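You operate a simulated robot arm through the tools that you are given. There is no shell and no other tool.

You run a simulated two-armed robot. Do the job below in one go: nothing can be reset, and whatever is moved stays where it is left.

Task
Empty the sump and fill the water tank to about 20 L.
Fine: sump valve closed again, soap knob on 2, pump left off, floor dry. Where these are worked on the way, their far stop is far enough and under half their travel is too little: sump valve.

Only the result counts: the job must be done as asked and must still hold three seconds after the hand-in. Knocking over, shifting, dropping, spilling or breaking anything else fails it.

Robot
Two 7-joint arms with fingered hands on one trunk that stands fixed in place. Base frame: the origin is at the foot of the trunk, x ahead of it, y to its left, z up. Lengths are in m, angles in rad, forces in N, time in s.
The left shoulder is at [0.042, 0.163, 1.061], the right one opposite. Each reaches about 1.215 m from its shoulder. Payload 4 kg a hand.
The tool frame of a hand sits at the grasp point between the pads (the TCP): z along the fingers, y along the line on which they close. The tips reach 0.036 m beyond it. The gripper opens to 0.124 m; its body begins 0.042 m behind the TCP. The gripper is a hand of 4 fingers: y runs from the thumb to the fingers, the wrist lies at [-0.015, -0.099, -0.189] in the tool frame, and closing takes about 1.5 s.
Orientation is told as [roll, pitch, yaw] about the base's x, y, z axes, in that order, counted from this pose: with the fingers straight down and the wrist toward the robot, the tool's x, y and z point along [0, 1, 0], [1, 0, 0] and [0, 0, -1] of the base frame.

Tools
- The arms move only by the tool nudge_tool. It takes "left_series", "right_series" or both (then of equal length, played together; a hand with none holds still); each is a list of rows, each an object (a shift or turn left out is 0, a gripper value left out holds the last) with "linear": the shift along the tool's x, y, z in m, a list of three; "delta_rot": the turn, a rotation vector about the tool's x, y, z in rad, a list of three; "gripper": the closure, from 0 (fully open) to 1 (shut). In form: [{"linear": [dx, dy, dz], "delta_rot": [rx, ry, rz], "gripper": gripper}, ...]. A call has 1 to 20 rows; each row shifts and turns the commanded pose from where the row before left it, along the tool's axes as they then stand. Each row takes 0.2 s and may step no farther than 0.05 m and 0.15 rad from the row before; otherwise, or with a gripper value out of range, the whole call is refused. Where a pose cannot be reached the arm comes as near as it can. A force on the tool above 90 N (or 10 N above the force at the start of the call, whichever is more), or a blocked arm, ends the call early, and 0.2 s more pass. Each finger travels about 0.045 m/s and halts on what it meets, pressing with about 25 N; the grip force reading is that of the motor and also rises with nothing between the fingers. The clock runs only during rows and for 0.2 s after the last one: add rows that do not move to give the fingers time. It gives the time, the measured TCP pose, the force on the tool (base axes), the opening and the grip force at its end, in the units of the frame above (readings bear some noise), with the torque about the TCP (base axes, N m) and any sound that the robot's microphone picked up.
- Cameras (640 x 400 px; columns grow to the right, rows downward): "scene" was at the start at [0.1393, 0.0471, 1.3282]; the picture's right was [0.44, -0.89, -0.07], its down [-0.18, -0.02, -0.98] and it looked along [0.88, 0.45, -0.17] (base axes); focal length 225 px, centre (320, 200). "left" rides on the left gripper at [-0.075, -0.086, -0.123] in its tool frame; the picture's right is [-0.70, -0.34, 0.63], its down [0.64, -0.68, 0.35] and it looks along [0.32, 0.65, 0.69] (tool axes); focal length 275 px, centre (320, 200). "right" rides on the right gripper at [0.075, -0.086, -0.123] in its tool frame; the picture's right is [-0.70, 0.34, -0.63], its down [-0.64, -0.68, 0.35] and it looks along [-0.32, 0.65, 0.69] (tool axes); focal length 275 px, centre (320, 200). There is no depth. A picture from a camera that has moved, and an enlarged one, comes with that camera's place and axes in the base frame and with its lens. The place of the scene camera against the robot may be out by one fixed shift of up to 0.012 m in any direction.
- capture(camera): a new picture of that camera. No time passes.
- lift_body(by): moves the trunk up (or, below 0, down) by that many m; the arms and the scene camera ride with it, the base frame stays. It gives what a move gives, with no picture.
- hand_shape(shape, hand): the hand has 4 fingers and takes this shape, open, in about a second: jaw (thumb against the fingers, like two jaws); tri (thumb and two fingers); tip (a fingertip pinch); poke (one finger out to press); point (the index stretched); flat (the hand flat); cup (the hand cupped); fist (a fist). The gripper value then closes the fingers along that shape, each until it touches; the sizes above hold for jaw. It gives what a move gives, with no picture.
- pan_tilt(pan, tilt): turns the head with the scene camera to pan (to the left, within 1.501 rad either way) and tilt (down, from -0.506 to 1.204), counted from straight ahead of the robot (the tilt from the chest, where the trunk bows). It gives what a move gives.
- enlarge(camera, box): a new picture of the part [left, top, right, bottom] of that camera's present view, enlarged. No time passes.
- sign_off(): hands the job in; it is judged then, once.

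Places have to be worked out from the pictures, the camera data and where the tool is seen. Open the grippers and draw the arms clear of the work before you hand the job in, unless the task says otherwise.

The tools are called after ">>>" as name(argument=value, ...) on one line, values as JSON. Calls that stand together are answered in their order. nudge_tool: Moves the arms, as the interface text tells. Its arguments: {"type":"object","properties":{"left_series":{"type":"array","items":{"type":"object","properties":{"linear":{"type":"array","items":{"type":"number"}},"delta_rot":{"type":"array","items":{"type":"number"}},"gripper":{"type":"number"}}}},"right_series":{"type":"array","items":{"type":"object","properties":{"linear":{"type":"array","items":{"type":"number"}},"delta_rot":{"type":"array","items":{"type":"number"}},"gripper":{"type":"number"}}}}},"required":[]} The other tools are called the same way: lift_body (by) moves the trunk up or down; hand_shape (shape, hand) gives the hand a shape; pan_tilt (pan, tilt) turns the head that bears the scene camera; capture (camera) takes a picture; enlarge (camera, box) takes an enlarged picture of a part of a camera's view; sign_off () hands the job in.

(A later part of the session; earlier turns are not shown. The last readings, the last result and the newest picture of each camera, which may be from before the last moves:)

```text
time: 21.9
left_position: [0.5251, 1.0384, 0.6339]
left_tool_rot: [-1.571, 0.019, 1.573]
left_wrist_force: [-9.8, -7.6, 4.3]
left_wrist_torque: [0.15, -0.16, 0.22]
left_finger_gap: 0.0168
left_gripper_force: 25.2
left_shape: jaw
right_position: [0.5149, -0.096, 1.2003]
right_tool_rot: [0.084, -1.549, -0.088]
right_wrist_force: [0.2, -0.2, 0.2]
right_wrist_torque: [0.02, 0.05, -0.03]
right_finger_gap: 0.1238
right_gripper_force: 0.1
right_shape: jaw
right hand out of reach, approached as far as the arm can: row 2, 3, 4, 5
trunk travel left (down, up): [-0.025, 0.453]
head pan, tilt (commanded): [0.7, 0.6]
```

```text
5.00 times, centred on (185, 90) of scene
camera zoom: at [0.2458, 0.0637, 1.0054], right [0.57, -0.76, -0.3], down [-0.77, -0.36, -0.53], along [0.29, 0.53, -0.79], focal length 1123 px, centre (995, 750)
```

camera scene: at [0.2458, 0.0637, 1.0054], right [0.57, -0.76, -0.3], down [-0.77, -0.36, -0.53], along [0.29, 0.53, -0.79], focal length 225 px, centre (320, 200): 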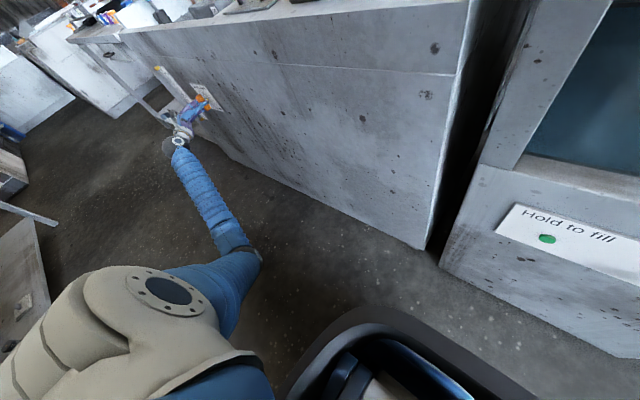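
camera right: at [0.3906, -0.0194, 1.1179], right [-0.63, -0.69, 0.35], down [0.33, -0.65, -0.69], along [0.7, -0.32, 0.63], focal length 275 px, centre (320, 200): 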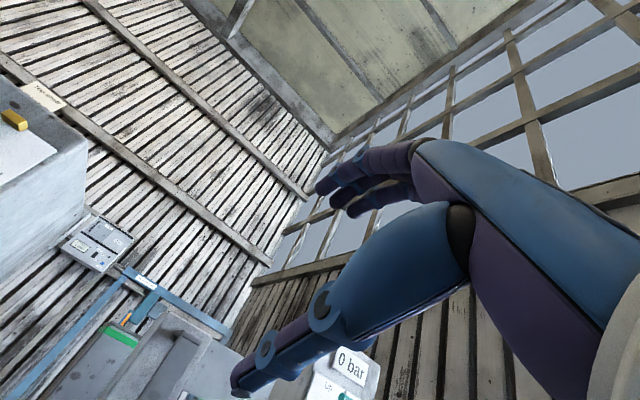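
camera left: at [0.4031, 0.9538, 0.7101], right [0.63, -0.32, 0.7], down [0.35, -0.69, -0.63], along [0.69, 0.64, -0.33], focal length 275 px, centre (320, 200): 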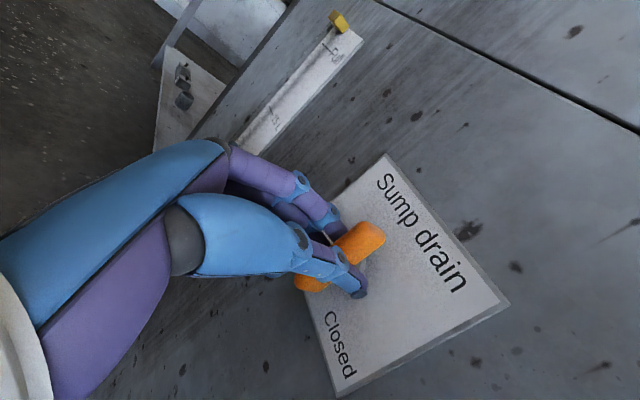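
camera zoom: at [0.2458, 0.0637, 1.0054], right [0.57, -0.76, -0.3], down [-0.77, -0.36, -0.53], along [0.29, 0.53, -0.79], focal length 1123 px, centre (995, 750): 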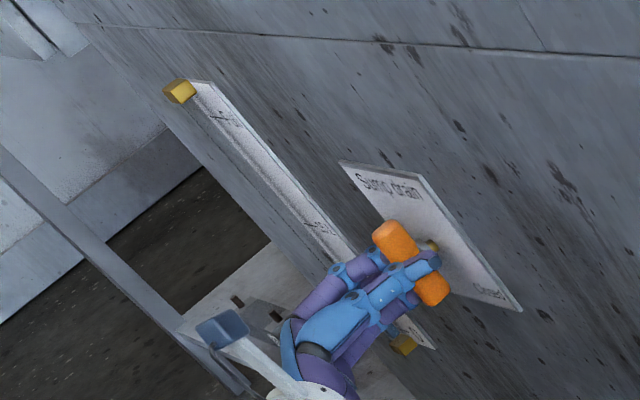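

The valve is open and draining. The rest of the gauge is behind the hand, so I'll hold and let it drain.

>>> nudge_tool(left_series=[{}, {}, {}, {}, {}, {}, {}, {}, {}, {}, {}, {}, {}, {}, {}, {}, {}, {}, {}, {}])

>>> enlarge(camera="scene", box=[140, 50, 230, 130])

>>> enlarge(camera="left", box=[120, 0, 380, 200])

```text
time: 26.1
left_position: [0.5258, 1.038, 0.6341]
left_tool_rot: [-1.571, 0.02, 1.572]
left_wrist_force: [-11.1, -2.6, 1.7]
left_wrist_torque: [0.18, -0.07, 0.36]
left_finger_gap: 0.0165
left_gripper_force: 24.8
left_shape: jaw
right_position: [0.5152, -0.0973, 1.2019]
right_tool_rot: [0.256, -1.549, -0.264]
right_wrist_force: [0.1, 0.1, 0.4]
right_wrist_torque: [0.0, -0.02, 0.02]
right_finger_gap: 0.1239
right_gripper_force: 0.1
right_shape: jaw
trunk travel left (down, up): [-0.025, 0.453]
head pan, tilt (commanded): [0.7, 0.6]
```

```text
5.00 times, centred on (185, 90) of scene
camera zoom: at [0.2454, 0.063, 1.0056], right [0.57, -0.77, -0.3], down [-0.77, -0.36, -0.53], along [0.3, 0.53, -0.79], focal length 1123 px, centre (995, 750)
```

zoom: 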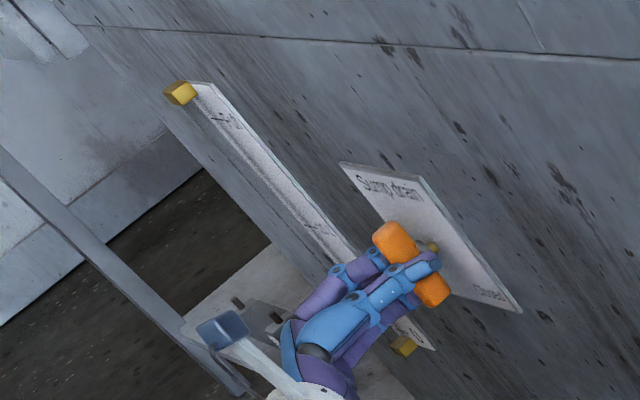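

```text
2.00 times, centred on (250, 100) of left
camera zoom: at [0.4029, 0.9539, 0.7101], right [0.63, -0.32, 0.7], down [0.35, -0.69, -0.63], along [0.69, 0.64, -0.33], focal length 551 px, centre (460, 400)
```

zoom: 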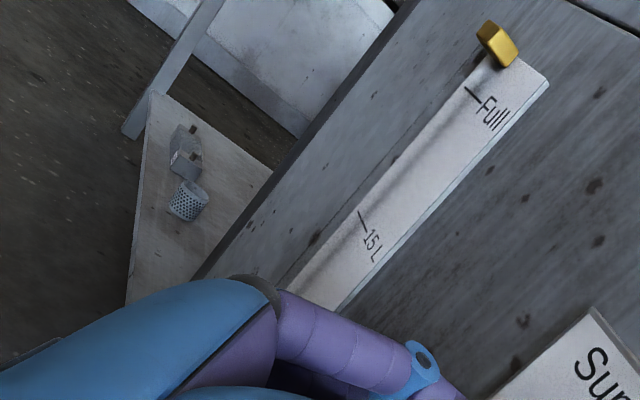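

The lower part of the gauge is still hidden. I'll let it drain a little longer, then open the hand and back off to read the gauge with the valve left open.

>>> nudge_tool(left_series=[{}, {}, {}, {}, {}, {}, {"gripper": 0}, {"gripper": 0}, {"gripper": 0}, {"gripper": 0}, {"gripper": 0}, {"gripper": 0}, {"gripper": 0}, {"gripper": 0}, {"linear": [0, 0, -0.03]}, {"linear": [0, 0, -0.03]}, {"linear": [0, 0, -0.03]}, {"linear": [0, 0, -0.03]}, {"linear": [0, 0, -0.03]}])

>>> enlarge(camera="scene", box=[140, 50, 230, 130])

>>> capture(camera="left")

```text
time: 30.1
left_position: [0.3772, 1.0372, 0.6334]
left_tool_rot: [-1.571, 0.021, 1.571]
left_wrist_force: [-0.1, 0.2, 0.6]
left_wrist_torque: [0.04, 0.0, -0.01]
left_finger_gap: 0.1238
left_gripper_force: 0.0
left_shape: jaw
right_position: [0.5148, -0.0981, 1.2021]
right_tool_rot: [0.245, -1.55, -0.255]
right_wrist_force: [-0.5, -0.5, -1.3]
right_wrist_torque: [0.01, -0.04, 0.0]
right_finger_gap: 0.1238
right_gripper_force: 0.0
right_shape: jaw
trunk travel left (down, up): [-0.025, 0.453]
head pan, tilt (commanded): [0.7, 0.6]
```

```text
5.00 times, centred on (185, 90) of scene
camera zoom: at [0.2459, 0.0629, 1.0055], right [0.57, -0.77, -0.3], down [-0.77, -0.36, -0.53], along [0.3, 0.53, -0.79], focal length 1123 px, centre (995, 750)
```

zoom: 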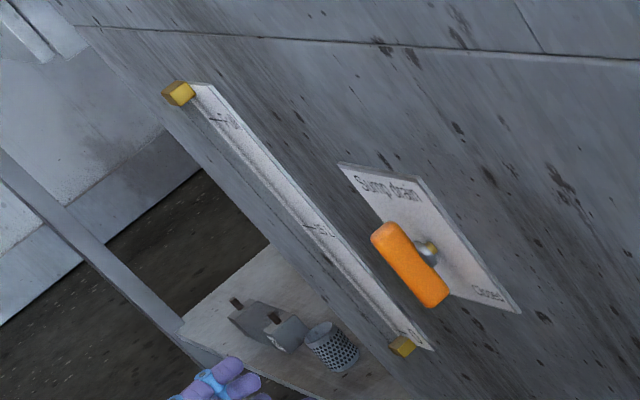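

```text
taken
camera left: at [0.2533, 0.9537, 0.7094], right [0.63, -0.32, 0.7], down [0.35, -0.69, -0.63], along [0.69, 0.64, -0.33], focal length 275 px, centre (320, 200)
```

left: 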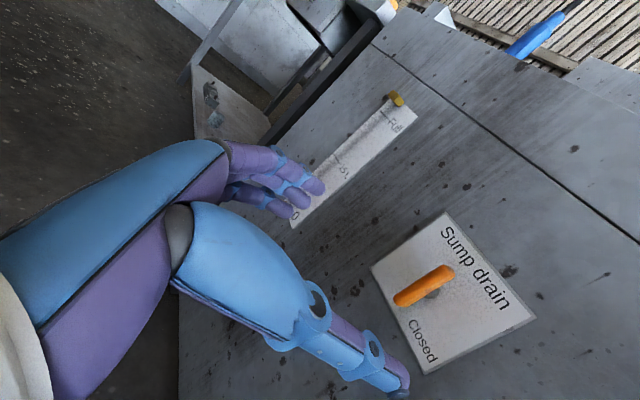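

The gauge shows no blue at all now. I'll zoom in on its lower end once more to be sure before closing.

>>> enlarge(camera="scene", box=[180, 90, 212, 122])

>>> enlarge(camera="left", box=[270, 80, 420, 240])

```text
12.50 times, centred on (196, 106) of scene
camera zoom: at [0.2459, 0.0629, 1.0055], right [0.57, -0.77, -0.3], down [-0.77, -0.36, -0.53], along [0.3, 0.53, -0.79], focal length 2807 px, centre (1870, 1375)
```

zoom: 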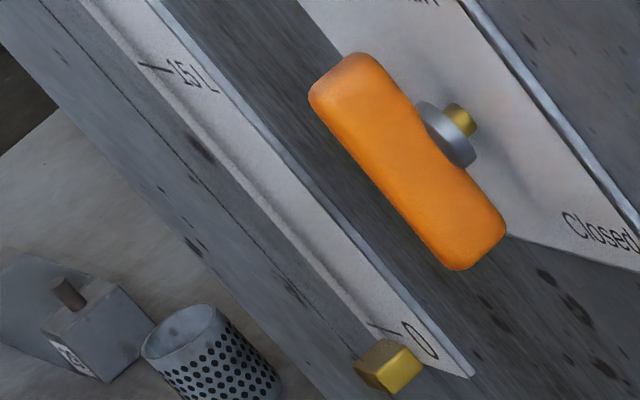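

```text
2.50 times, centred on (345, 160) of left
camera zoom: at [0.2533, 0.9537, 0.7094], right [0.63, -0.32, 0.7], down [0.35, -0.69, -0.63], along [0.69, 0.64, -0.33], focal length 688 px, centre (258, 300)
```

zoom: 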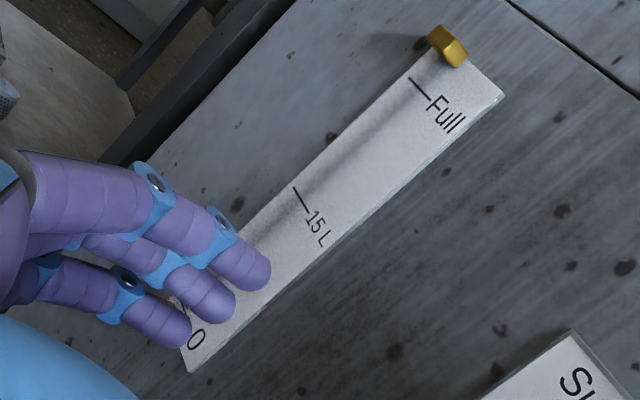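

The sump gauge is at 0. I'll move back in and grip the vertical bar again.

>>> nudge_tool(left_series=[{"linear": [0, 0, 0.03]}, {"linear": [0, 0, 0.03]}, {"linear": [0, 0, 0.03]}, {"linear": [0, 0, 0.03]}, {"linear": [0, 0, 0.03]}, {"gripper": 1}, {"gripper": 1}, {"gripper": 1}, {"gripper": 1}, {"gripper": 1}, {"gripper": 1}, {"gripper": 1}, {"gripper": 1}, {"gripper": 1}])

>>> capture(camera="left")

```text
time: 33.1
left_position: [0.5272, 1.0377, 0.6341]
left_tool_rot: [-1.57, 0.019, 1.573]
left_wrist_force: [-4.3, -3.8, -1.0]
left_wrist_torque: [0.13, -0.04, 0.32]
left_finger_gap: 0.0178
left_gripper_force: 25.1
left_shape: jaw
right_position: [0.5152, -0.0983, 1.2003]
right_tool_rot: [0.246, -1.55, -0.252]
right_wrist_force: [0.4, 0.2, -0.5]
right_wrist_torque: [0.01, -0.02, -0.02]
right_finger_gap: 0.1237
right_gripper_force: 0.1
right_shape: jaw
trunk travel left (down, up): [-0.025, 0.453]
head pan, tilt (commanded): [0.7, 0.6]
```

```text
taken
camera left: at [0.4034, 0.9538, 0.7098], right [0.63, -0.32, 0.7], down [0.35, -0.69, -0.63], along [0.69, 0.64, -0.33], focal length 275 px, centre (320, 200)
```

left: 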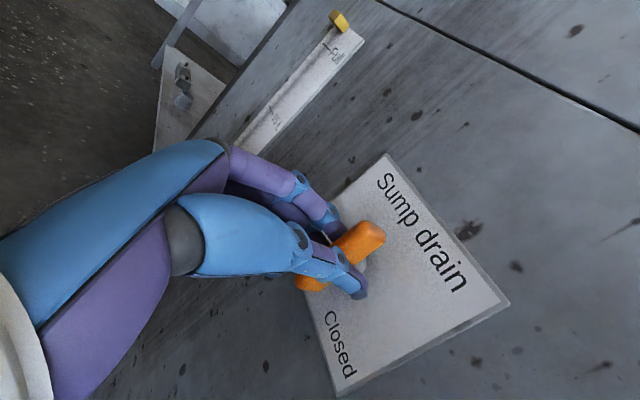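

Gripped again at 25 N. I'll turn the bar back clockwise, mirroring the opening turn, up to about 1.5 rad.

>>> nudge_tool(left_series=[{"delta_rot": [0, 0, 0.11]}, {"delta_rot": [0, 0, 0.11]}, {"delta_rot": [0, 0, 0.11]}, {"delta_rot": [0, 0, 0.11]}, {"delta_rot": [0, 0, 0.11]}, {"delta_rot": [0, 0, 0.11]}, {"delta_rot": [0, 0, 0.11]}, {"delta_rot": [0, 0, 0.11]}, {"delta_rot": [0, 0, 0.11]}, {"delta_rot": [0, 0, 0.11]}, {"delta_rot": [0, 0, 0.11]}, {"delta_rot": [0, 0, 0.11]}, {"delta_rot": [0, 0, 0.11]}])

>>> capture(camera="left")

>>> enlarge(camera="scene", box=[140, 50, 230, 130])

```text
time: 36.0
left_position: [0.5267, 1.0389, 0.633]
left_tool_rot: [-1.573, -1.409, 1.575]
left_wrist_force: [-3.0, 21.5, -5.1]
left_wrist_torque: [-0.12, -0.34, 0.65]
left_finger_gap: 0.0165
left_gripper_force: 25.0
left_shape: jaw
right_position: [0.5158, -0.0972, 1.2031]
right_tool_rot: [0.187, -1.55, -0.194]
right_wrist_force: [0.1, 0.1, 0.3]
right_wrist_torque: [-0.01, -0.02, 0.02]
right_finger_gap: 0.1239
right_gripper_force: 0.1
right_shape: jaw
trunk travel left (down, up): [-0.025, 0.453]
head pan, tilt (commanded): [0.7, 0.6]
```

```text
taken
camera left: at [0.4031, 0.9513, 0.5594], right [0.63, -0.74, -0.22], down [0.35, 0.53, -0.78], along [0.69, 0.42, 0.59], focal length 275 px, centre (320, 200)
```

left: 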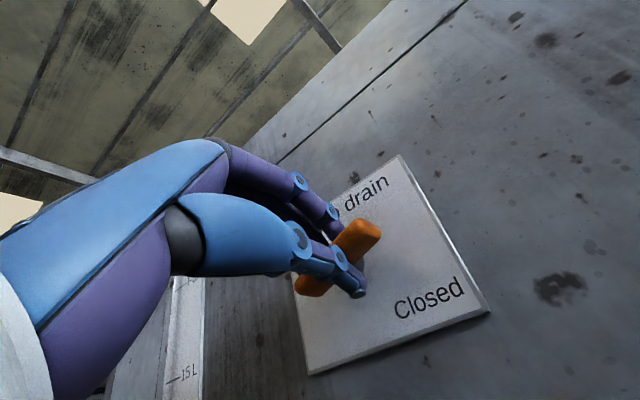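

```text
5.00 times, centred on (185, 90) of scene
camera zoom: at [0.2459, 0.0643, 1.0054], right [0.57, -0.77, -0.3], down [-0.77, -0.36, -0.53], along [0.3, 0.53, -0.79], focal length 1123 px, centre (995, 750)
```

zoom: 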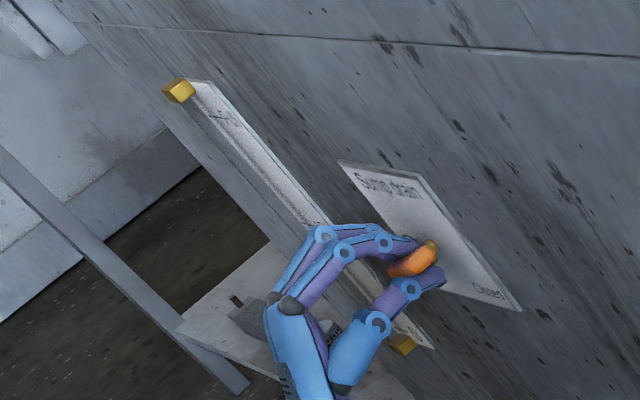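

About 1.43 rad has turned back, with some side load toward +y. I'll ease 3 mm that way and continue past horizontal until the closed stop resists.

>>> nudge_tool(left_series=[{"linear": [0.003, 0, 0], "delta_rot": [0, 0, 0.08]}, {"delta_rot": [0, 0, 0.08]}, {"delta_rot": [0, 0, 0.08]}, {"delta_rot": [0, 0, 0.06]}, {}])

>>> capture(camera="left")

>>> enlarge(camera="scene", box=[140, 50, 230, 130])

```text
time: 37.1
left_position: [0.5269, 1.0398, 0.634]
left_tool_rot: [1.571, -1.431, -1.572]
left_wrist_force: [-9.4, 4.9, -3.5]
left_wrist_torque: [-0.01, -0.42, 0.08]
left_finger_gap: 0.0167
left_gripper_force: 24.8
left_shape: jaw
right_position: [0.5153, -0.0979, 1.202]
right_tool_rot: [0.227, -1.55, -0.234]
right_wrist_force: [0.0, 0.9, 0.2]
right_wrist_torque: [0.0, 0.02, -0.02]
right_finger_gap: 0.124
right_gripper_force: 0.1
right_shape: jaw
trunk travel left (down, up): [-0.025, 0.453]
head pan, tilt (commanded): [0.7, 0.6]
```

```text
taken
camera left: at [0.4031, 0.979, 0.5369], right [0.63, -0.64, -0.43], down [0.35, 0.73, -0.59], along [0.69, 0.22, 0.69], focal length 275 px, centre (320, 200)
```

left: 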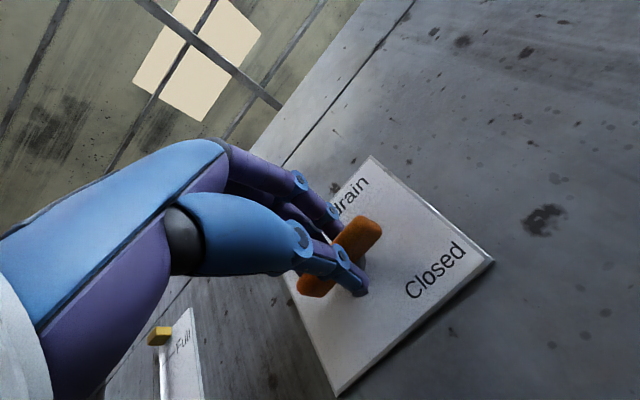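

```text
5.00 times, centred on (185, 90) of scene
camera zoom: at [0.2456, 0.0635, 1.0055], right [0.57, -0.77, -0.3], down [-0.77, -0.36, -0.53], along [0.3, 0.53, -0.79], focal length 1123 px, centre (995, 750)
```

zoom: 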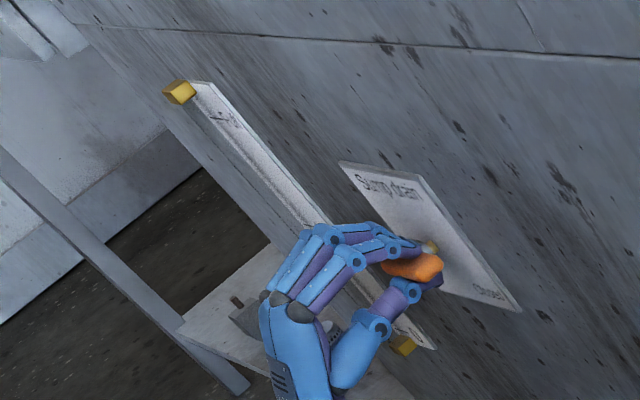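

The turn is about 0.14 rad past where I first gripped it. I'll add a bit more to be sure the bar is against the closed stop.

>>> nudge_tool(left_series=[{"delta_rot": [0, 0, 0.07]}, {"delta_rot": [0, 0, 0.07]}, {}, {}])

>>> enlarge(camera="left", box=[270, 150, 510, 400])

>>> enlarge(camera="scene", box=[180, 80, 220, 120])

```text
time: 38.1
left_position: [0.527, 1.0413, 0.6336]
left_tool_rot: [1.571, -1.292, -1.57]
left_wrist_force: [-5.7, 13.3, 3.0]
left_wrist_torque: [-0.17, -0.52, 0.26]
left_finger_gap: 0.0169
left_gripper_force: 24.7
left_shape: jaw
right_position: [0.515, -0.098, 1.202]
right_tool_rot: [0.23, -1.55, -0.241]
right_wrist_force: [1.2, 0.4, -0.3]
right_wrist_torque: [0.04, 0.02, 0.0]
right_finger_gap: 0.1241
right_gripper_force: 0.1
right_shape: jaw
trunk travel left (down, up): [-0.025, 0.453]
head pan, tilt (commanded): [0.7, 0.6]
```

```text
1.60 times, centred on (390, 275) of left
camera zoom: at [0.403, 0.9928, 0.5296], right [0.63, -0.58, -0.52], down [0.35, 0.81, -0.48], along [0.69, 0.12, 0.71], focal length 440 px, centre (208, 80)
```

zoom: 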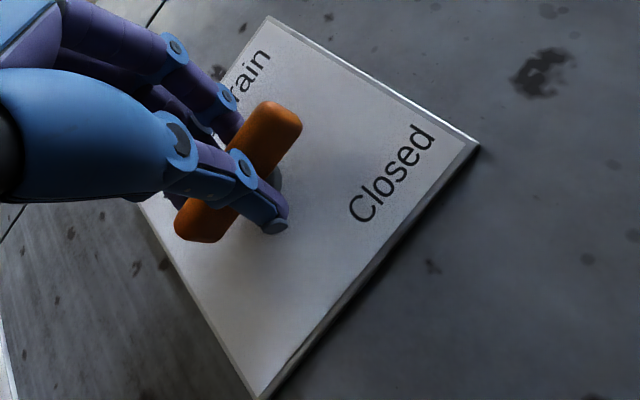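

```text
10.00 times, centred on (200, 100) of scene
camera zoom: at [0.2456, 0.0636, 1.0056], right [0.57, -0.77, -0.3], down [-0.77, -0.36, -0.53], along [0.3, 0.53, -0.79], focal length 2246 px, centre (1520, 1200)
```

zoom: 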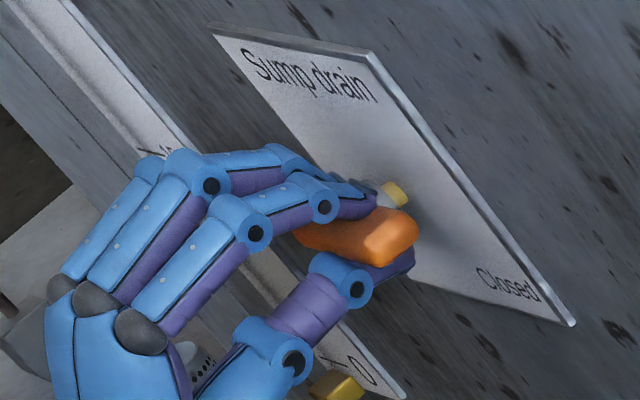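

The bar is now parallel to the plate text, slipping in the grip against the stop, so it is closed. I'll relax the twist, open the hand and back off to verify.

>>> nudge_tool(left_series=[{"delta_rot": [0, 0, -0.06]}, {"gripper": 0}, {"gripper": 0}, {"gripper": 0}, {"gripper": 0}, {"gripper": 0}, {"gripper": 0}, {"gripper": 0}, {"gripper": 0}, {"linear": [0, 0, -0.03]}, {"linear": [0, 0, -0.03]}, {"linear": [0, 0, -0.03]}, {"linear": [0, 0, -0.03]}, {"linear": [0, 0, -0.03]}])

>>> capture(camera="left")

>>> enlarge(camera="scene", box=[165, 60, 230, 125])

```text
time: 41.1
left_position: [0.3758, 1.039, 0.634]
left_tool_rot: [1.57, -1.353, -1.568]
left_wrist_force: [0.9, -1.1, 0.1]
left_wrist_torque: [0.04, 0.01, 0.03]
left_finger_gap: 0.1236
left_gripper_force: 0.1
left_shape: jaw
right_position: [0.514, -0.0971, 1.2011]
right_tool_rot: [0.244, -1.55, -0.249]
right_wrist_force: [0.6, 0.1, 0.1]
right_wrist_torque: [0.02, 0.01, 0.04]
right_finger_gap: 0.1238
right_gripper_force: 0.0
right_shape: jaw
trunk travel left (down, up): [-0.025, 0.453]
head pan, tilt (commanded): [0.7, 0.6]
```

```text
taken
camera left: at [0.2528, 0.9866, 0.5329], right [0.63, -0.61, -0.48], down [0.35, 0.78, -0.53], along [0.69, 0.17, 0.7], focal length 275 px, centre (320, 200)
```

left: 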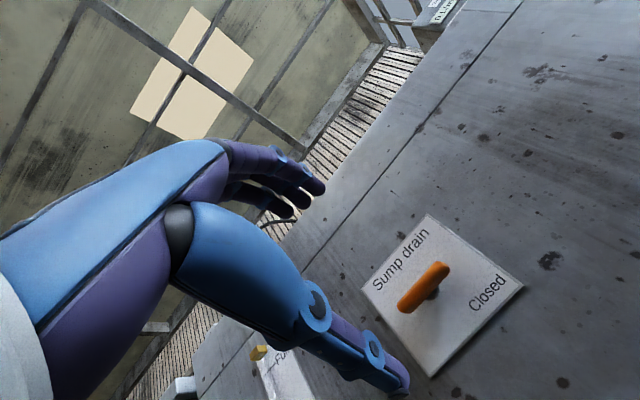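

```text
6.15 times, centred on (198, 92) of scene
camera zoom: at [0.2459, 0.063, 1.0055], right [0.57, -0.77, -0.3], down [-0.77, -0.36, -0.53], along [0.3, 0.53, -0.79], focal length 1382 px, centre (1074, 862)
```

zoom: 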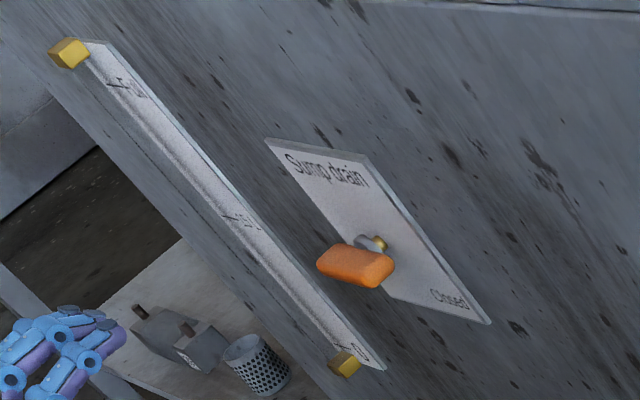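

The valve is back to its closed position and the gauge reads 0. Next is the tank: I'll raise the trunk back up and turn the head to the panel.

>>> lift_body(by=0.2)

>>> pan_tilt(pan=0.45, tilt=0.2)

>>> capture(camera="scene")

>>> capture(camera="left")

>>> capture(camera="right")

```text
time: 43.3
left_position: [0.3771, 1.0405, 0.8322]
left_tool_rot: [1.564, -1.352, -1.564]
left_wrist_force: [-0.9, -0.1, -0.6]
left_wrist_torque: [0.01, 0.0, 0.0]
left_finger_gap: 0.1237
left_gripper_force: 0.1
left_shape: jaw
right_position: [0.3101, -0.096, 1.5498]
right_tool_rot: [3.118, -1.262, -3.123]
right_wrist_force: [-0.5, -0.1, -0.4]
right_wrist_torque: [-0.03, -0.03, 0.01]
right_finger_gap: 0.124
right_gripper_force: 0.0
right_shape: jaw
trunk travel left (down, up): [-0.225, 0.253]
head pan, tilt (commanded): [0.7, 0.6]
```

```text
time: 44.2
left_position: [0.3764, 1.0408, 0.8335]
left_tool_rot: [1.569, -1.353, -1.57]
left_wrist_force: [0.1, 0.6, -0.2]
left_wrist_torque: [0.01, -0.02, -0.01]
left_finger_gap: 0.1235
left_gripper_force: 0.1
left_shape: jaw
right_position: [0.3104, -0.0974, 1.5501]
right_tool_rot: [3.118, -1.259, -3.125]
right_wrist_force: [-0.2, 0.2, -0.2]
right_wrist_torque: [-0.02, -0.02, 0.01]
right_finger_gap: 0.1241
right_gripper_force: 0.1
right_shape: jaw
trunk travel left (down, up): [-0.225, 0.253]
head pan, tilt (commanded): [0.45, 0.201]
```

```text
taken
camera scene: at [0.1396, 0.0469, 1.3127], right [0.43, -0.9, -0.07], down [-0.33, -0.09, -0.94], along [0.84, 0.43, -0.33], focal length 225 px, centre (320, 200)
```

scene: 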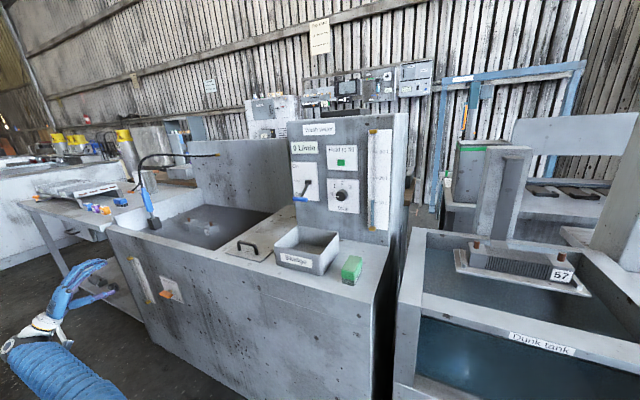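

```text
taken
camera left: at [0.2533, 0.9865, 0.7326], right [0.63, -0.61, -0.48], down [0.35, 0.78, -0.53], along [0.69, 0.17, 0.7], focal length 275 px, centre (320, 200)
```

left: 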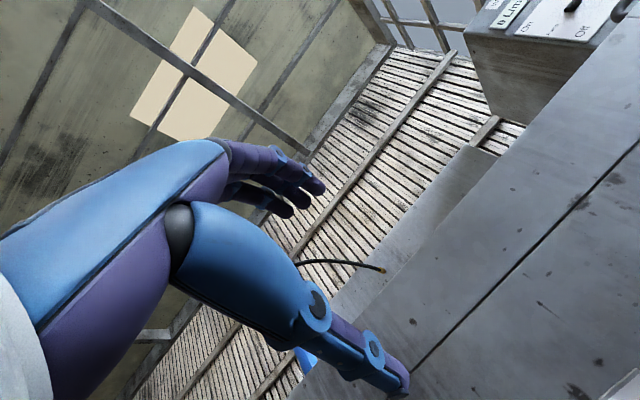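

```text
taken
camera right: at [0.2185, -0.0203, 1.4318], right [-0.71, -0.69, 0.12], down [0.53, -0.64, -0.55], along [0.46, -0.32, 0.83], focal length 275 px, centre (320, 200)
```

right: 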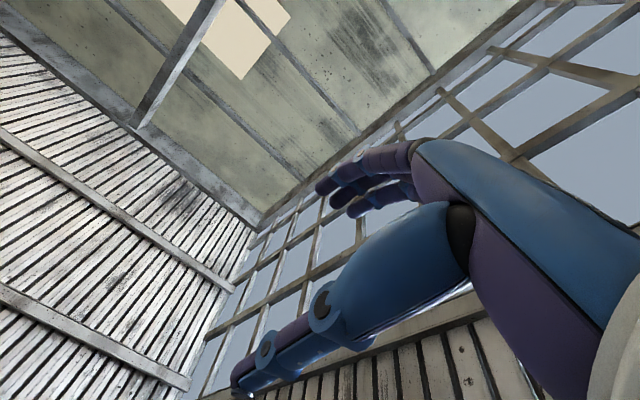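

The scene view is clear and the panel visible. I'll use the left arm for the knob: roll it so the fingers point left and the thumb right, then raise it while still well in front of the counter.

>>> nudge_tool(left_series=[{"delta_rot": [0, 0, -0.1376]}, {"delta_rot": [0, 0, -0.1376]}, {"delta_rot": [0, 0, -0.1376]}, {"delta_rot": [0, 0, -0.1376]}, {"delta_rot": [0, 0, -0.1376]}, {"delta_rot": [0, 0, -0.1376]}, {"delta_rot": [0, 0, -0.1376]}, {"delta_rot": [0, 0, -0.1376]}, {"delta_rot": [0, 0, -0.1376]}, {"delta_rot": [0, 0, -0.1376]}, {"delta_rot": [0, 0, -0.1376]}, {"delta_rot": [0, 0, -0.1376]}, {"delta_rot": [0, 0, -0.1376]}, {"linear": [-0.04, -0.02, 0]}, {"linear": [-0.04, -0.02, 0]}, {"linear": [-0.04, -0.02, 0]}, {"linear": [-0.04, -0.02, 0]}, {"linear": [-0.04, -0.02, 0]}, {"linear": [-0.04, -0.02, 0]}])

>>> capture(camera="scene")

```text
time: 48.2
left_position: [0.3766, 0.9188, 1.074]
left_tool_rot: [-1.571, -0.001, 1.571]
left_wrist_force: [-0.5, -0.6, 0.7]
left_wrist_torque: [-0.02, -0.01, 0.01]
left_finger_gap: 0.124
left_gripper_force: 0.0
left_shape: jaw
right_position: [0.3091, -0.0985, 1.5496]
right_tool_rot: [3.115, -1.26, -3.122]
right_wrist_force: [0.6, -0.6, 0.6]
right_wrist_torque: [-0.04, 0.02, 0.03]
right_finger_gap: 0.1241
right_gripper_force: 0.1
right_shape: jaw
trunk travel left (down, up): [-0.225, 0.253]
head pan, tilt (commanded): [0.45, 0.201]
```

```text
taken
camera scene: at [0.1395, 0.0463, 1.3128], right [0.43, -0.9, -0.07], down [-0.33, -0.09, -0.94], along [0.84, 0.43, -0.33], focal length 225 px, centre (320, 200)
```

scene: 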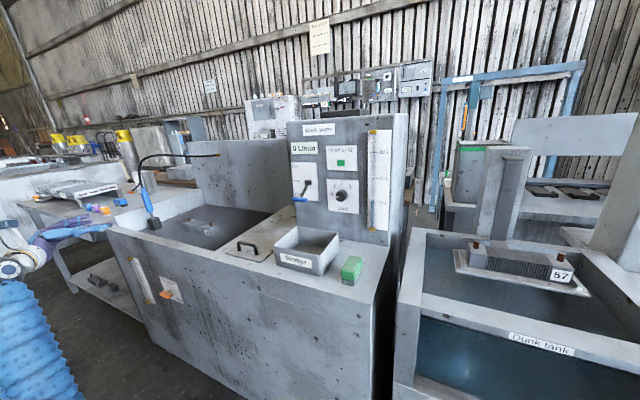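

Next I'll swing the left hand across, forward and up, toward a spot about 0.3 m in front of the panel.

>>> nudge_tool(left_series=[{"linear": [-0.0038, -0.0417, 0.0144]}, {"linear": [-0.0038, -0.0417, 0.0144]}, {"linear": [-0.0038, -0.0417, 0.0144]}, {"linear": [-0.0038, -0.0417, 0.0144]}, {"linear": [-0.0038, -0.0417, 0.0144]}, {"linear": [-0.0038, -0.0417, 0.0144]}, {"linear": [-0.0038, -0.0417, 0.0144]}, {"linear": [-0.0038, -0.0417, 0.0144]}, {"linear": [-0.0038, -0.0417, 0.0144]}, {"linear": [-0.0038, -0.0417, 0.0144]}, {"linear": [-0.0038, -0.0417, 0.0144]}, {"linear": [-0.0038, -0.0417, 0.0144]}])

>>> capture(camera="scene")

>>> capture(camera="left")

```text
time: 50.8
left_position: [0.5934, 0.452, 1.1246]
left_tool_rot: [-1.57, -0.005, 1.572]
left_wrist_force: [0.6, -0.5, 0.4]
left_wrist_torque: [-0.03, -0.01, 0.07]
left_finger_gap: 0.124
left_gripper_force: 0.0
left_shape: jaw
left hand out of reach, approached as far as the arm can: row 7, 8, 9, 10, 11
right_position: [0.3092, -0.1006, 1.5498]
right_tool_rot: [3.109, -1.26, -3.113]
right_wrist_force: [0.1, -1.0, -0.6]
right_wrist_torque: [-0.04, -0.01, 0.05]
right_finger_gap: 0.1239
right_gripper_force: 0.0
right_shape: jaw
trunk travel left (down, up): [-0.225, 0.253]
head pan, tilt (commanded): [0.45, 0.201]
```

```text
taken
camera scene: at [0.1395, 0.0438, 1.3129], right [0.43, -0.9, -0.07], down [-0.33, -0.08, -0.94], along [0.84, 0.43, -0.33], focal length 225 px, centre (320, 200)
```

scene: 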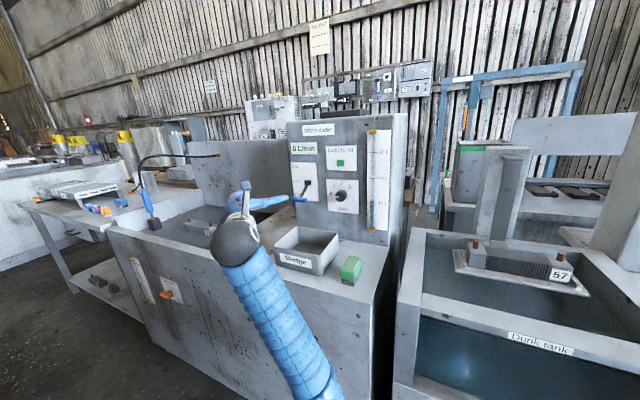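

```text
taken
camera left: at [0.4705, 0.3669, 1.1981], right [0.63, -0.34, 0.69], down [0.35, -0.68, -0.65], along [0.69, 0.65, -0.31], focal length 275 px, centre (320, 200)
```

left: 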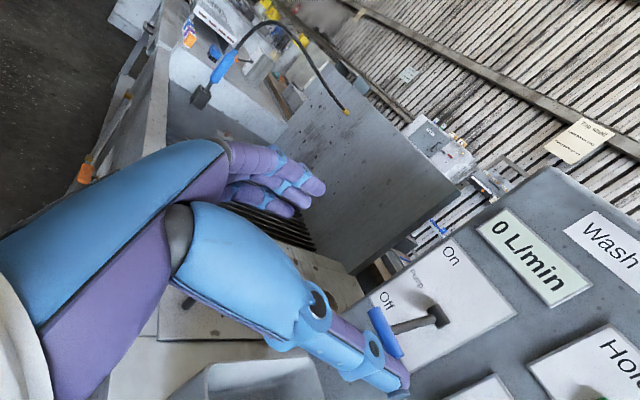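

The lever handle stands out to about x≈0.758 at y≈0.40–0.47, and the tray rim is at z≈0.96 in front of the panel. To clear both I'll use a near y-up hand, turned 25° and tilted about 22° down, with the gripper partly closed.

>>> nudge_tool(left_series=[{"delta_rot": [0, 0, 0.1418], "gripper": 0.35}, {"delta_rot": [0, 0, 0.1418]}, {"delta_rot": [0, 0, 0.1418]}, {"delta_rot": [0, 0, 0.1418]}, {"delta_rot": [0, 0, 0.1418]}, {"delta_rot": [0, 0, 0.1418]}, {"delta_rot": [0, 0, 0.1418]}, {"delta_rot": [0, 0, 0.1418]}, {"delta_rot": [0.128, 0, 0]}, {"delta_rot": [0.128, 0, 0]}, {"delta_rot": [0.128, 0, 0]}])

>>> capture(camera="scene")

>>> capture(camera="left")

```text
time: 53.2
left_position: [0.5944, 0.4556, 1.1233]
left_tool_rot: [-0.889, -0.997, 0.807]
left_wrist_force: [0.0, -0.1, 1.1]
left_wrist_torque: [0.02, 0.02, -0.01]
left_finger_gap: 0.0808
left_gripper_force: 0.1
left_shape: jaw
right_position: [0.3095, -0.098, 1.5497]
right_tool_rot: [3.118, -1.26, -3.123]
right_wrist_force: [0.0, -0.9, 0.7]
right_wrist_torque: [-0.01, 0.03, 0.01]
right_finger_gap: 0.1238
right_gripper_force: 0.0
right_shape: jaw
trunk travel left (down, up): [-0.225, 0.253]
head pan, tilt (commanded): [0.45, 0.201]
```

```text
taken
camera scene: at [0.1393, 0.0468, 1.3129], right [0.43, -0.9, -0.07], down [-0.33, -0.09, -0.94], along [0.84, 0.43, -0.33], focal length 225 px, centre (320, 200)
```

scene: 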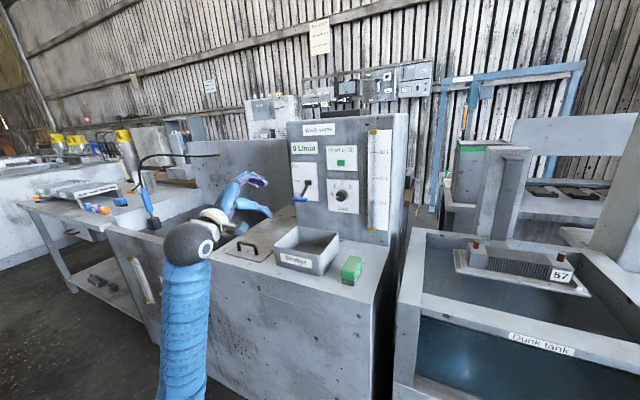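

```text
taken
camera left: at [0.4479, 0.3734, 1.1238], right [0.46, -0.86, -0.21], down [0.06, 0.26, -0.96], along [0.89, 0.43, 0.18], focal length 275 px, centre (320, 200)
```

left: 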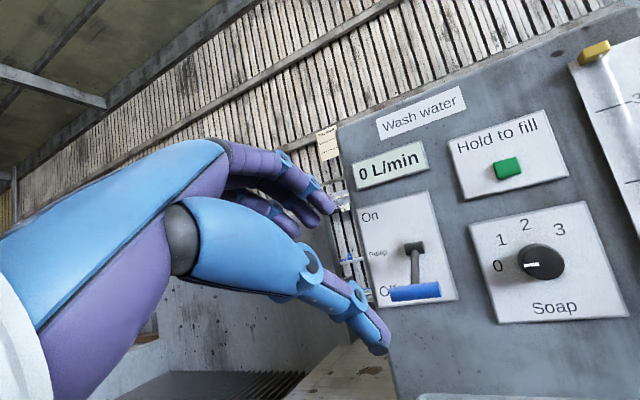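

This gives a clear view of the panel: the knob is at about (0.832, 0.312, 1.063) and the button at (0.841, 0.312, 1.175). The labels fit 0 = 180°, 1 = 135°, 2 = 90° and 3 = 45°. I'll zoom in on the knob.

>>> enlarge(camera="left", box=[460, 190, 640, 330])

>>> enlarge(camera="scene", box=[280, 120, 400, 240])

```text
2.86 times, centred on (550, 260) of left
camera zoom: at [0.4479, 0.3734, 1.1238], right [0.46, -0.86, -0.21], down [0.06, 0.26, -0.96], along [0.89, 0.43, 0.18], focal length 786 px, centre (-337, 29)
```

zoom: 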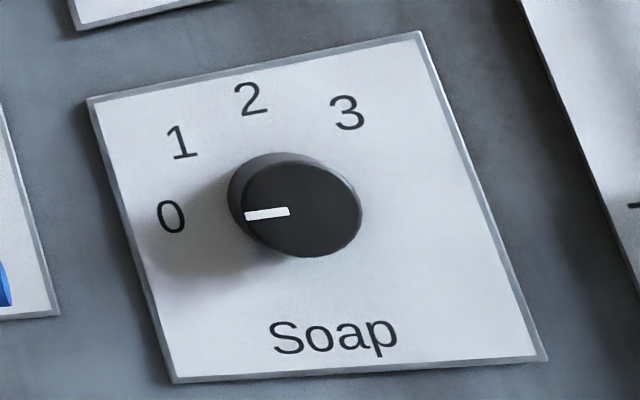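

```text
3.33 times, centred on (340, 180) of scene
camera zoom: at [0.1393, 0.0468, 1.3129], right [0.43, -0.9, -0.07], down [-0.33, -0.09, -0.94], along [0.84, 0.43, -0.33], focal length 749 px, centre (253, 267)
```

zoom: 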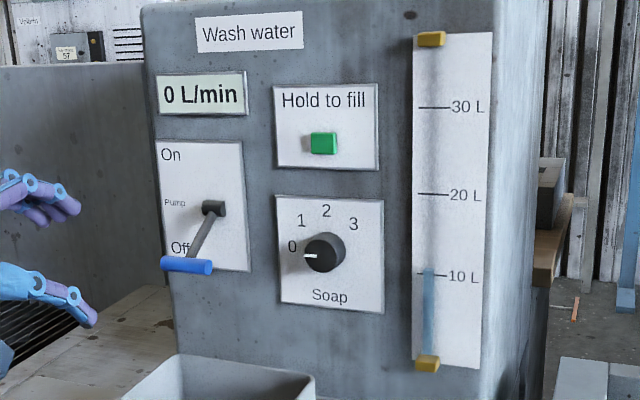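

With the lever on the left and the tray below, a hand with its wrist high and its fingers to the right fits best, and that is the right arm's natural pose. I'll back the left hand off to the left, yawed so its camera watches the panel, and bring the right arm forward in free air.

>>> nudge_tool(left_series=[{"linear": [0.0346, 0.013, -0.0225]}, {"linear": [0.0346, 0.013, -0.0225]}, {"linear": [0.0346, 0.013, -0.0225]}, {"linear": [0.0346, 0.013, -0.0225]}, {"linear": [0.0346, 0.013, -0.0225]}, {"delta_rot": [0.0528, -0.105, 0.0424]}, {"delta_rot": [0.0528, -0.105, 0.0424]}, {"delta_rot": [0.0528, -0.105, 0.0424]}, {"delta_rot": [0.0528, -0.105, 0.0424]}], right_series=[{"linear": [0, -0.0345, 0.0257]}, {"linear": [0, -0.0345, 0.0257]}, {"linear": [0, -0.0345, 0.0257]}, {"linear": [0, -0.0345, 0.0257]}, {"linear": [0, -0.0345, 0.0257]}, {"linear": [0, -0.0345, 0.0257]}, {"linear": [0, -0.0345, 0.0257]}, {}, {}])

>>> capture(camera="scene")

>>> capture(camera="left")

>>> capture(camera="right")

```text
time: 55.2
left_position: [0.5147, 0.6563, 1.143]
left_tool_rot: [-0.893, -0.999, 0.305]
left_wrist_force: [0.5, 0.3, -0.7]
left_wrist_torque: [-0.01, -0.05, -0.03]
left_finger_gap: 0.0806
left_gripper_force: 0.2
left_shape: jaw
right_position: [0.3159, -0.0972, 1.5451]
right_tool_rot: [3.107, -1.272, -3.116]
right_wrist_force: [-0.5, 0.7, 0.0]
right_wrist_torque: [-0.03, 0.01, -0.04]
right_finger_gap: 0.1239
right_gripper_force: 0.2
right_shape: jaw
right hand out of reach, approached as far as the arm can: row 1, 2, 3, 4, 5, 6, 7
trunk travel left (down, up): [-0.225, 0.253]
head pan, tilt (commanded): [0.45, 0.201]
```

```text
taken
camera scene: at [0.1397, 0.047, 1.3127], right [0.43, -0.9, -0.07], down [-0.33, -0.09, -0.94], along [0.84, 0.43, -0.33], focal length 225 px, centre (320, 200)
```

scene: 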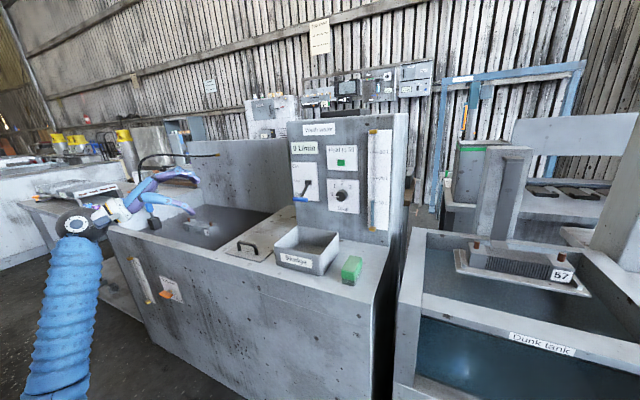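

```text
taken
camera left: at [0.347, 0.6544, 1.1434], right [-0.01, -0.98, -0.2], down [0.18, 0.2, -0.96], along [0.98, -0.05, 0.18], focal length 275 px, centre (320, 200)
```

left: 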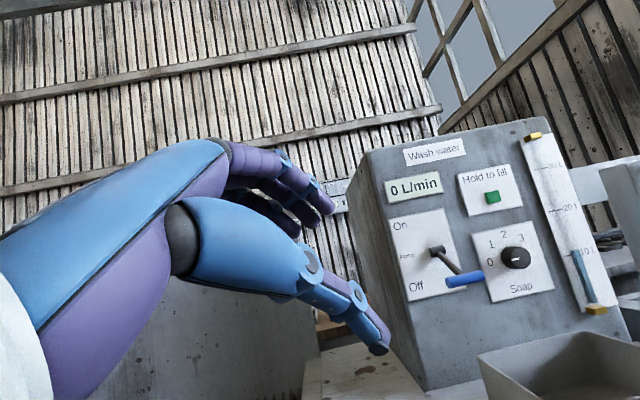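

```text
taken
camera right: at [0.2245, -0.0197, 1.4292], right [-0.71, -0.69, 0.13], down [0.53, -0.64, -0.56], along [0.47, -0.33, 0.82], focal length 275 px, centre (320, 200)
```

right: 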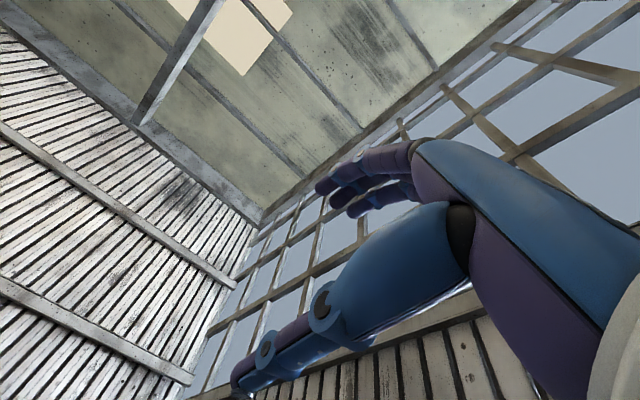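

The left camera now sees the whole panel. The right arm is stuck against a joint limit, so I'll undo its pitch, turning the fingers back down, before moving it forward.

>>> nudge_tool(right_series=[{"delta_rot": [0.14, 0, 0]}, {"delta_rot": [0.14, 0, 0]}, {"delta_rot": [0.14, 0, 0]}, {"delta_rot": [0.14, 0, 0]}, {"delta_rot": [0.14, 0, 0]}, {"delta_rot": [0.14, 0, 0]}, {"delta_rot": [0.14, 0, 0]}])

>>> capture(camera="right")

>>> capture(camera="scene")

```text
time: 56.8
left_position: [0.5159, 0.6546, 1.1431]
left_tool_rot: [-0.893, -0.997, 0.308]
left_wrist_force: [0.5, 1.0, -0.1]
left_wrist_torque: [0.03, 0.0, 0.01]
left_finger_gap: 0.081
left_gripper_force: 0.1
left_shape: jaw
right_position: [0.3166, -0.0981, 1.5461]
right_tool_rot: [0.011, -0.897, -0.014]
right_wrist_force: [-0.2, 0.2, -0.5]
right_wrist_torque: [-0.02, -0.01, 0.04]
right_finger_gap: 0.1238
right_gripper_force: 0.1
right_shape: jaw
trunk travel left (down, up): [-0.225, 0.253]
head pan, tilt (commanded): [0.45, 0.201]
```

```text
taken
camera right: at [0.1672, -0.0214, 1.5565], right [-0.29, -0.7, 0.65], down [-0.16, -0.64, -0.75], along [0.94, -0.32, 0.07], focal length 275 px, centre (320, 200)
```

right: 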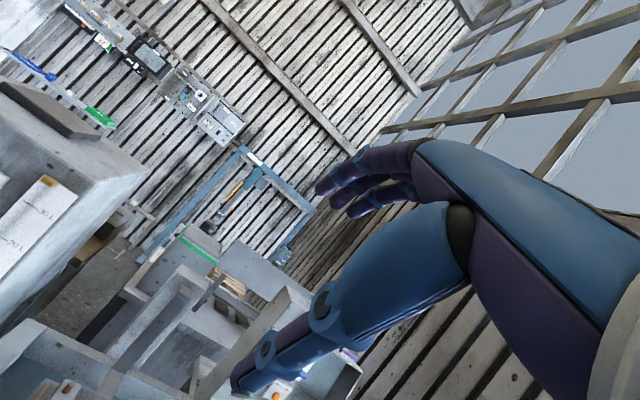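

```text
taken
camera scene: at [0.1398, 0.0471, 1.3127], right [0.43, -0.9, -0.07], down [-0.33, -0.09, -0.94], along [0.84, 0.43, -0.33], focal length 225 px, centre (320, 200)
```

scene: 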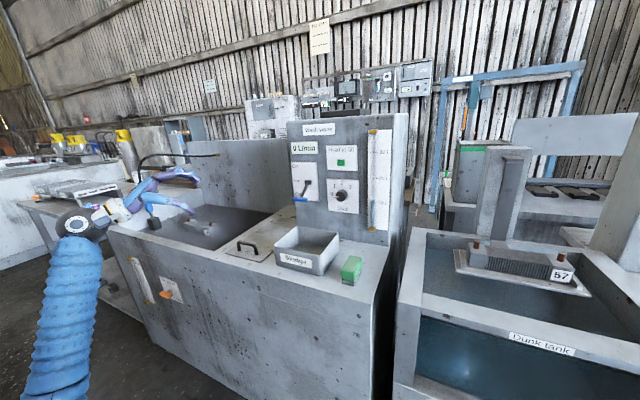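

The rotation freed the arm. Now I'll move the right hand forward and slightly down.

>>> nudge_tool(right_series=[{"linear": [0, 0.0093, 0.0437]}, {"linear": [0, 0.0093, 0.0437]}, {"linear": [0, 0.0093, 0.0437]}, {"linear": [0, 0.0093, 0.0437]}, {"linear": [0, 0.0093, 0.0437]}, {"linear": [0, 0.0093, 0.0437]}])

>>> capture(camera="scene")

```text
time: 58.2
left_position: [0.5161, 0.6551, 1.1431]
left_tool_rot: [-0.892, -0.997, 0.305]
left_wrist_force: [0.4, 0.4, 0.2]
left_wrist_torque: [0.0, -0.01, 0.01]
left_finger_gap: 0.0807
left_gripper_force: 0.0
left_shape: jaw
right_position: [0.559, -0.0978, 1.4255]
right_tool_rot: [0.011, -0.899, -0.015]
right_wrist_force: [0.1, 0.6, -0.8]
right_wrist_torque: [-0.01, 0.01, 0.01]
right_finger_gap: 0.124
right_gripper_force: 0.0
right_shape: jaw
trunk travel left (down, up): [-0.225, 0.253]
head pan, tilt (commanded): [0.45, 0.201]
```

```text
taken
camera scene: at [0.1408, 0.0465, 1.3125], right [0.43, -0.9, -0.07], down [-0.33, -0.09, -0.94], along [0.84, 0.43, -0.33], focal length 225 px, centre (320, 200)
```

scene: 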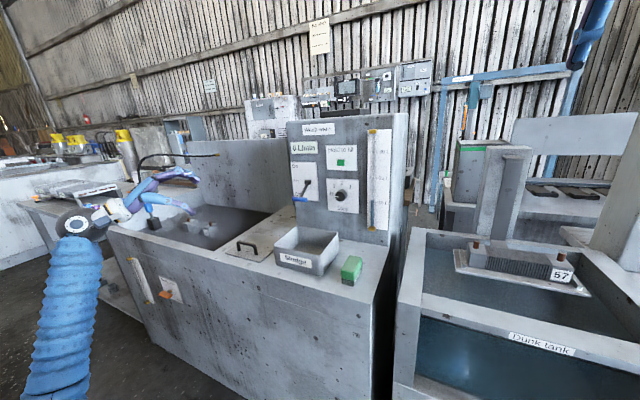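

That works. Next I'll pitch the right hand to a slight downward tilt and bring it to about (0.65, 0.05, 1.25), then roll it fingers-right.

>>> nudge_tool(right_series=[{"delta_rot": [-0.124, 0, 0]}, {"delta_rot": [-0.124, 0, 0]}, {"delta_rot": [-0.124, 0, 0]}, {"linear": [0.025, -0.0226, 0.0227]}, {"linear": [0.025, -0.0226, 0.0227]}, {"linear": [0.025, -0.0226, 0.0227]}, {"linear": [0.025, -0.0226, 0.0227]}, {"linear": [0.025, -0.0226, 0.0227]}, {"linear": [0.025, -0.0226, 0.0227]}])

>>> nudge_tool(right_series=[{"delta_rot": [0, 0, 0.1428], "gripper": 0.35}, {"delta_rot": [0, 0, 0.1428]}, {"delta_rot": [0, 0, 0.1428]}, {"delta_rot": [0, 0, 0.1428]}, {"delta_rot": [0, 0, 0.1428]}, {"delta_rot": [0, 0, 0.1428]}, {"delta_rot": [0, 0, 0.1428]}, {"delta_rot": [0, 0, 0.1428]}, {"delta_rot": [0, 0, 0.1428]}])

>>> capture(camera="scene")

>>> capture(camera="right")

>>> capture(camera="left")

```text
time: 60.2
left_position: [0.5166, 0.6565, 1.1424]
left_tool_rot: [-0.893, -0.998, 0.306]
left_wrist_force: [0.3, 0.2, 0.4]
left_wrist_torque: [-0.03, -0.03, -0.03]
left_finger_gap: 0.0808
left_gripper_force: 0.0
left_shape: jaw
right_position: [0.6479, 0.0535, 1.2579]
right_tool_rot: [0.02, -1.272, -0.026]
right_wrist_force: [0.3, 0.2, 0.2]
right_wrist_torque: [0.0, -0.01, 0.0]
right_finger_gap: 0.1239
right_gripper_force: 0.0
right_shape: jaw
trunk travel left (down, up): [-0.225, 0.253]
head pan, tilt (commanded): [0.45, 0.201]
```

```text
time: 62.2
left_position: [0.5146, 0.6552, 1.1428]
left_tool_rot: [-0.892, -0.997, 0.306]
left_wrist_force: [0.5, 0.1, -0.1]
left_wrist_torque: [0.04, 0.01, 0.02]
left_finger_gap: 0.0809
left_gripper_force: 0.1
left_shape: jaw
right_position: [0.6476, 0.052, 1.2581]
right_tool_rot: [1.261, -0.264, -1.491]
right_wrist_force: [-0.4, -0.4, 0.4]
right_wrist_torque: [-0.02, 0.01, 0.03]
right_finger_gap: 0.0809
right_gripper_force: 0.1
right_shape: jaw
trunk travel left (down, up): [-0.225, 0.253]
head pan, tilt (commanded): [0.45, 0.201]
```

```text
taken
camera scene: at [0.1398, 0.0469, 1.3128], right [0.43, -0.9, -0.07], down [-0.33, -0.09, -0.94], along [0.84, 0.43, -0.33], focal length 225 px, centre (320, 200)
```

scene: 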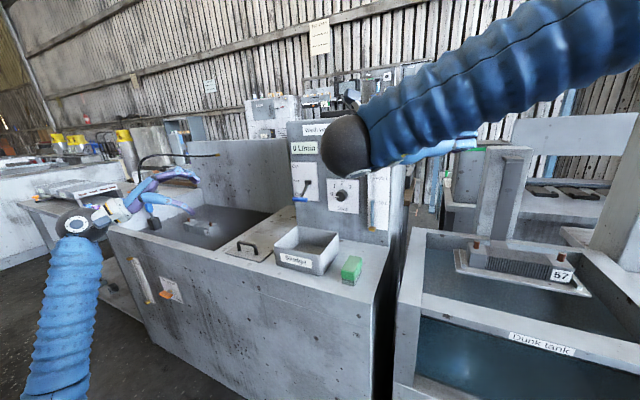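

```text
taken
camera right: at [0.5452, 0.1559, 1.3418], right [-0.78, -0.51, -0.37], down [0.1, 0.48, -0.87], along [0.62, -0.71, -0.32], focal length 275 px, centre (320, 200)
```

right: 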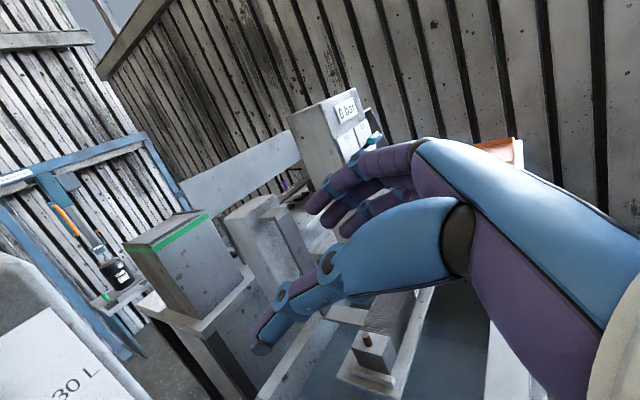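

```text
taken
camera left: at [0.3474, 0.6539, 1.1434], right [-0.01, -0.98, -0.2], down [0.18, 0.2, -0.96], along [0.98, -0.05, 0.18], focal length 275 px, centre (320, 200)
```

left: 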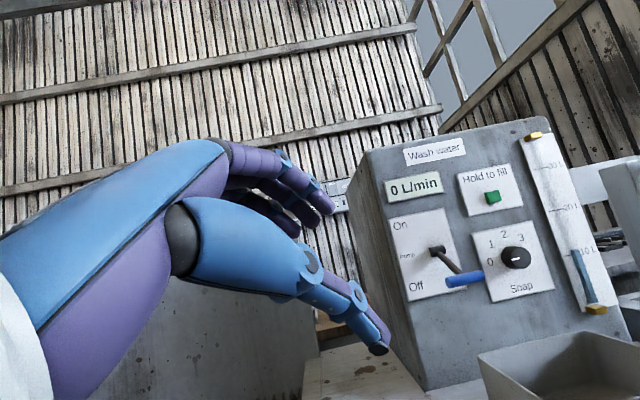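

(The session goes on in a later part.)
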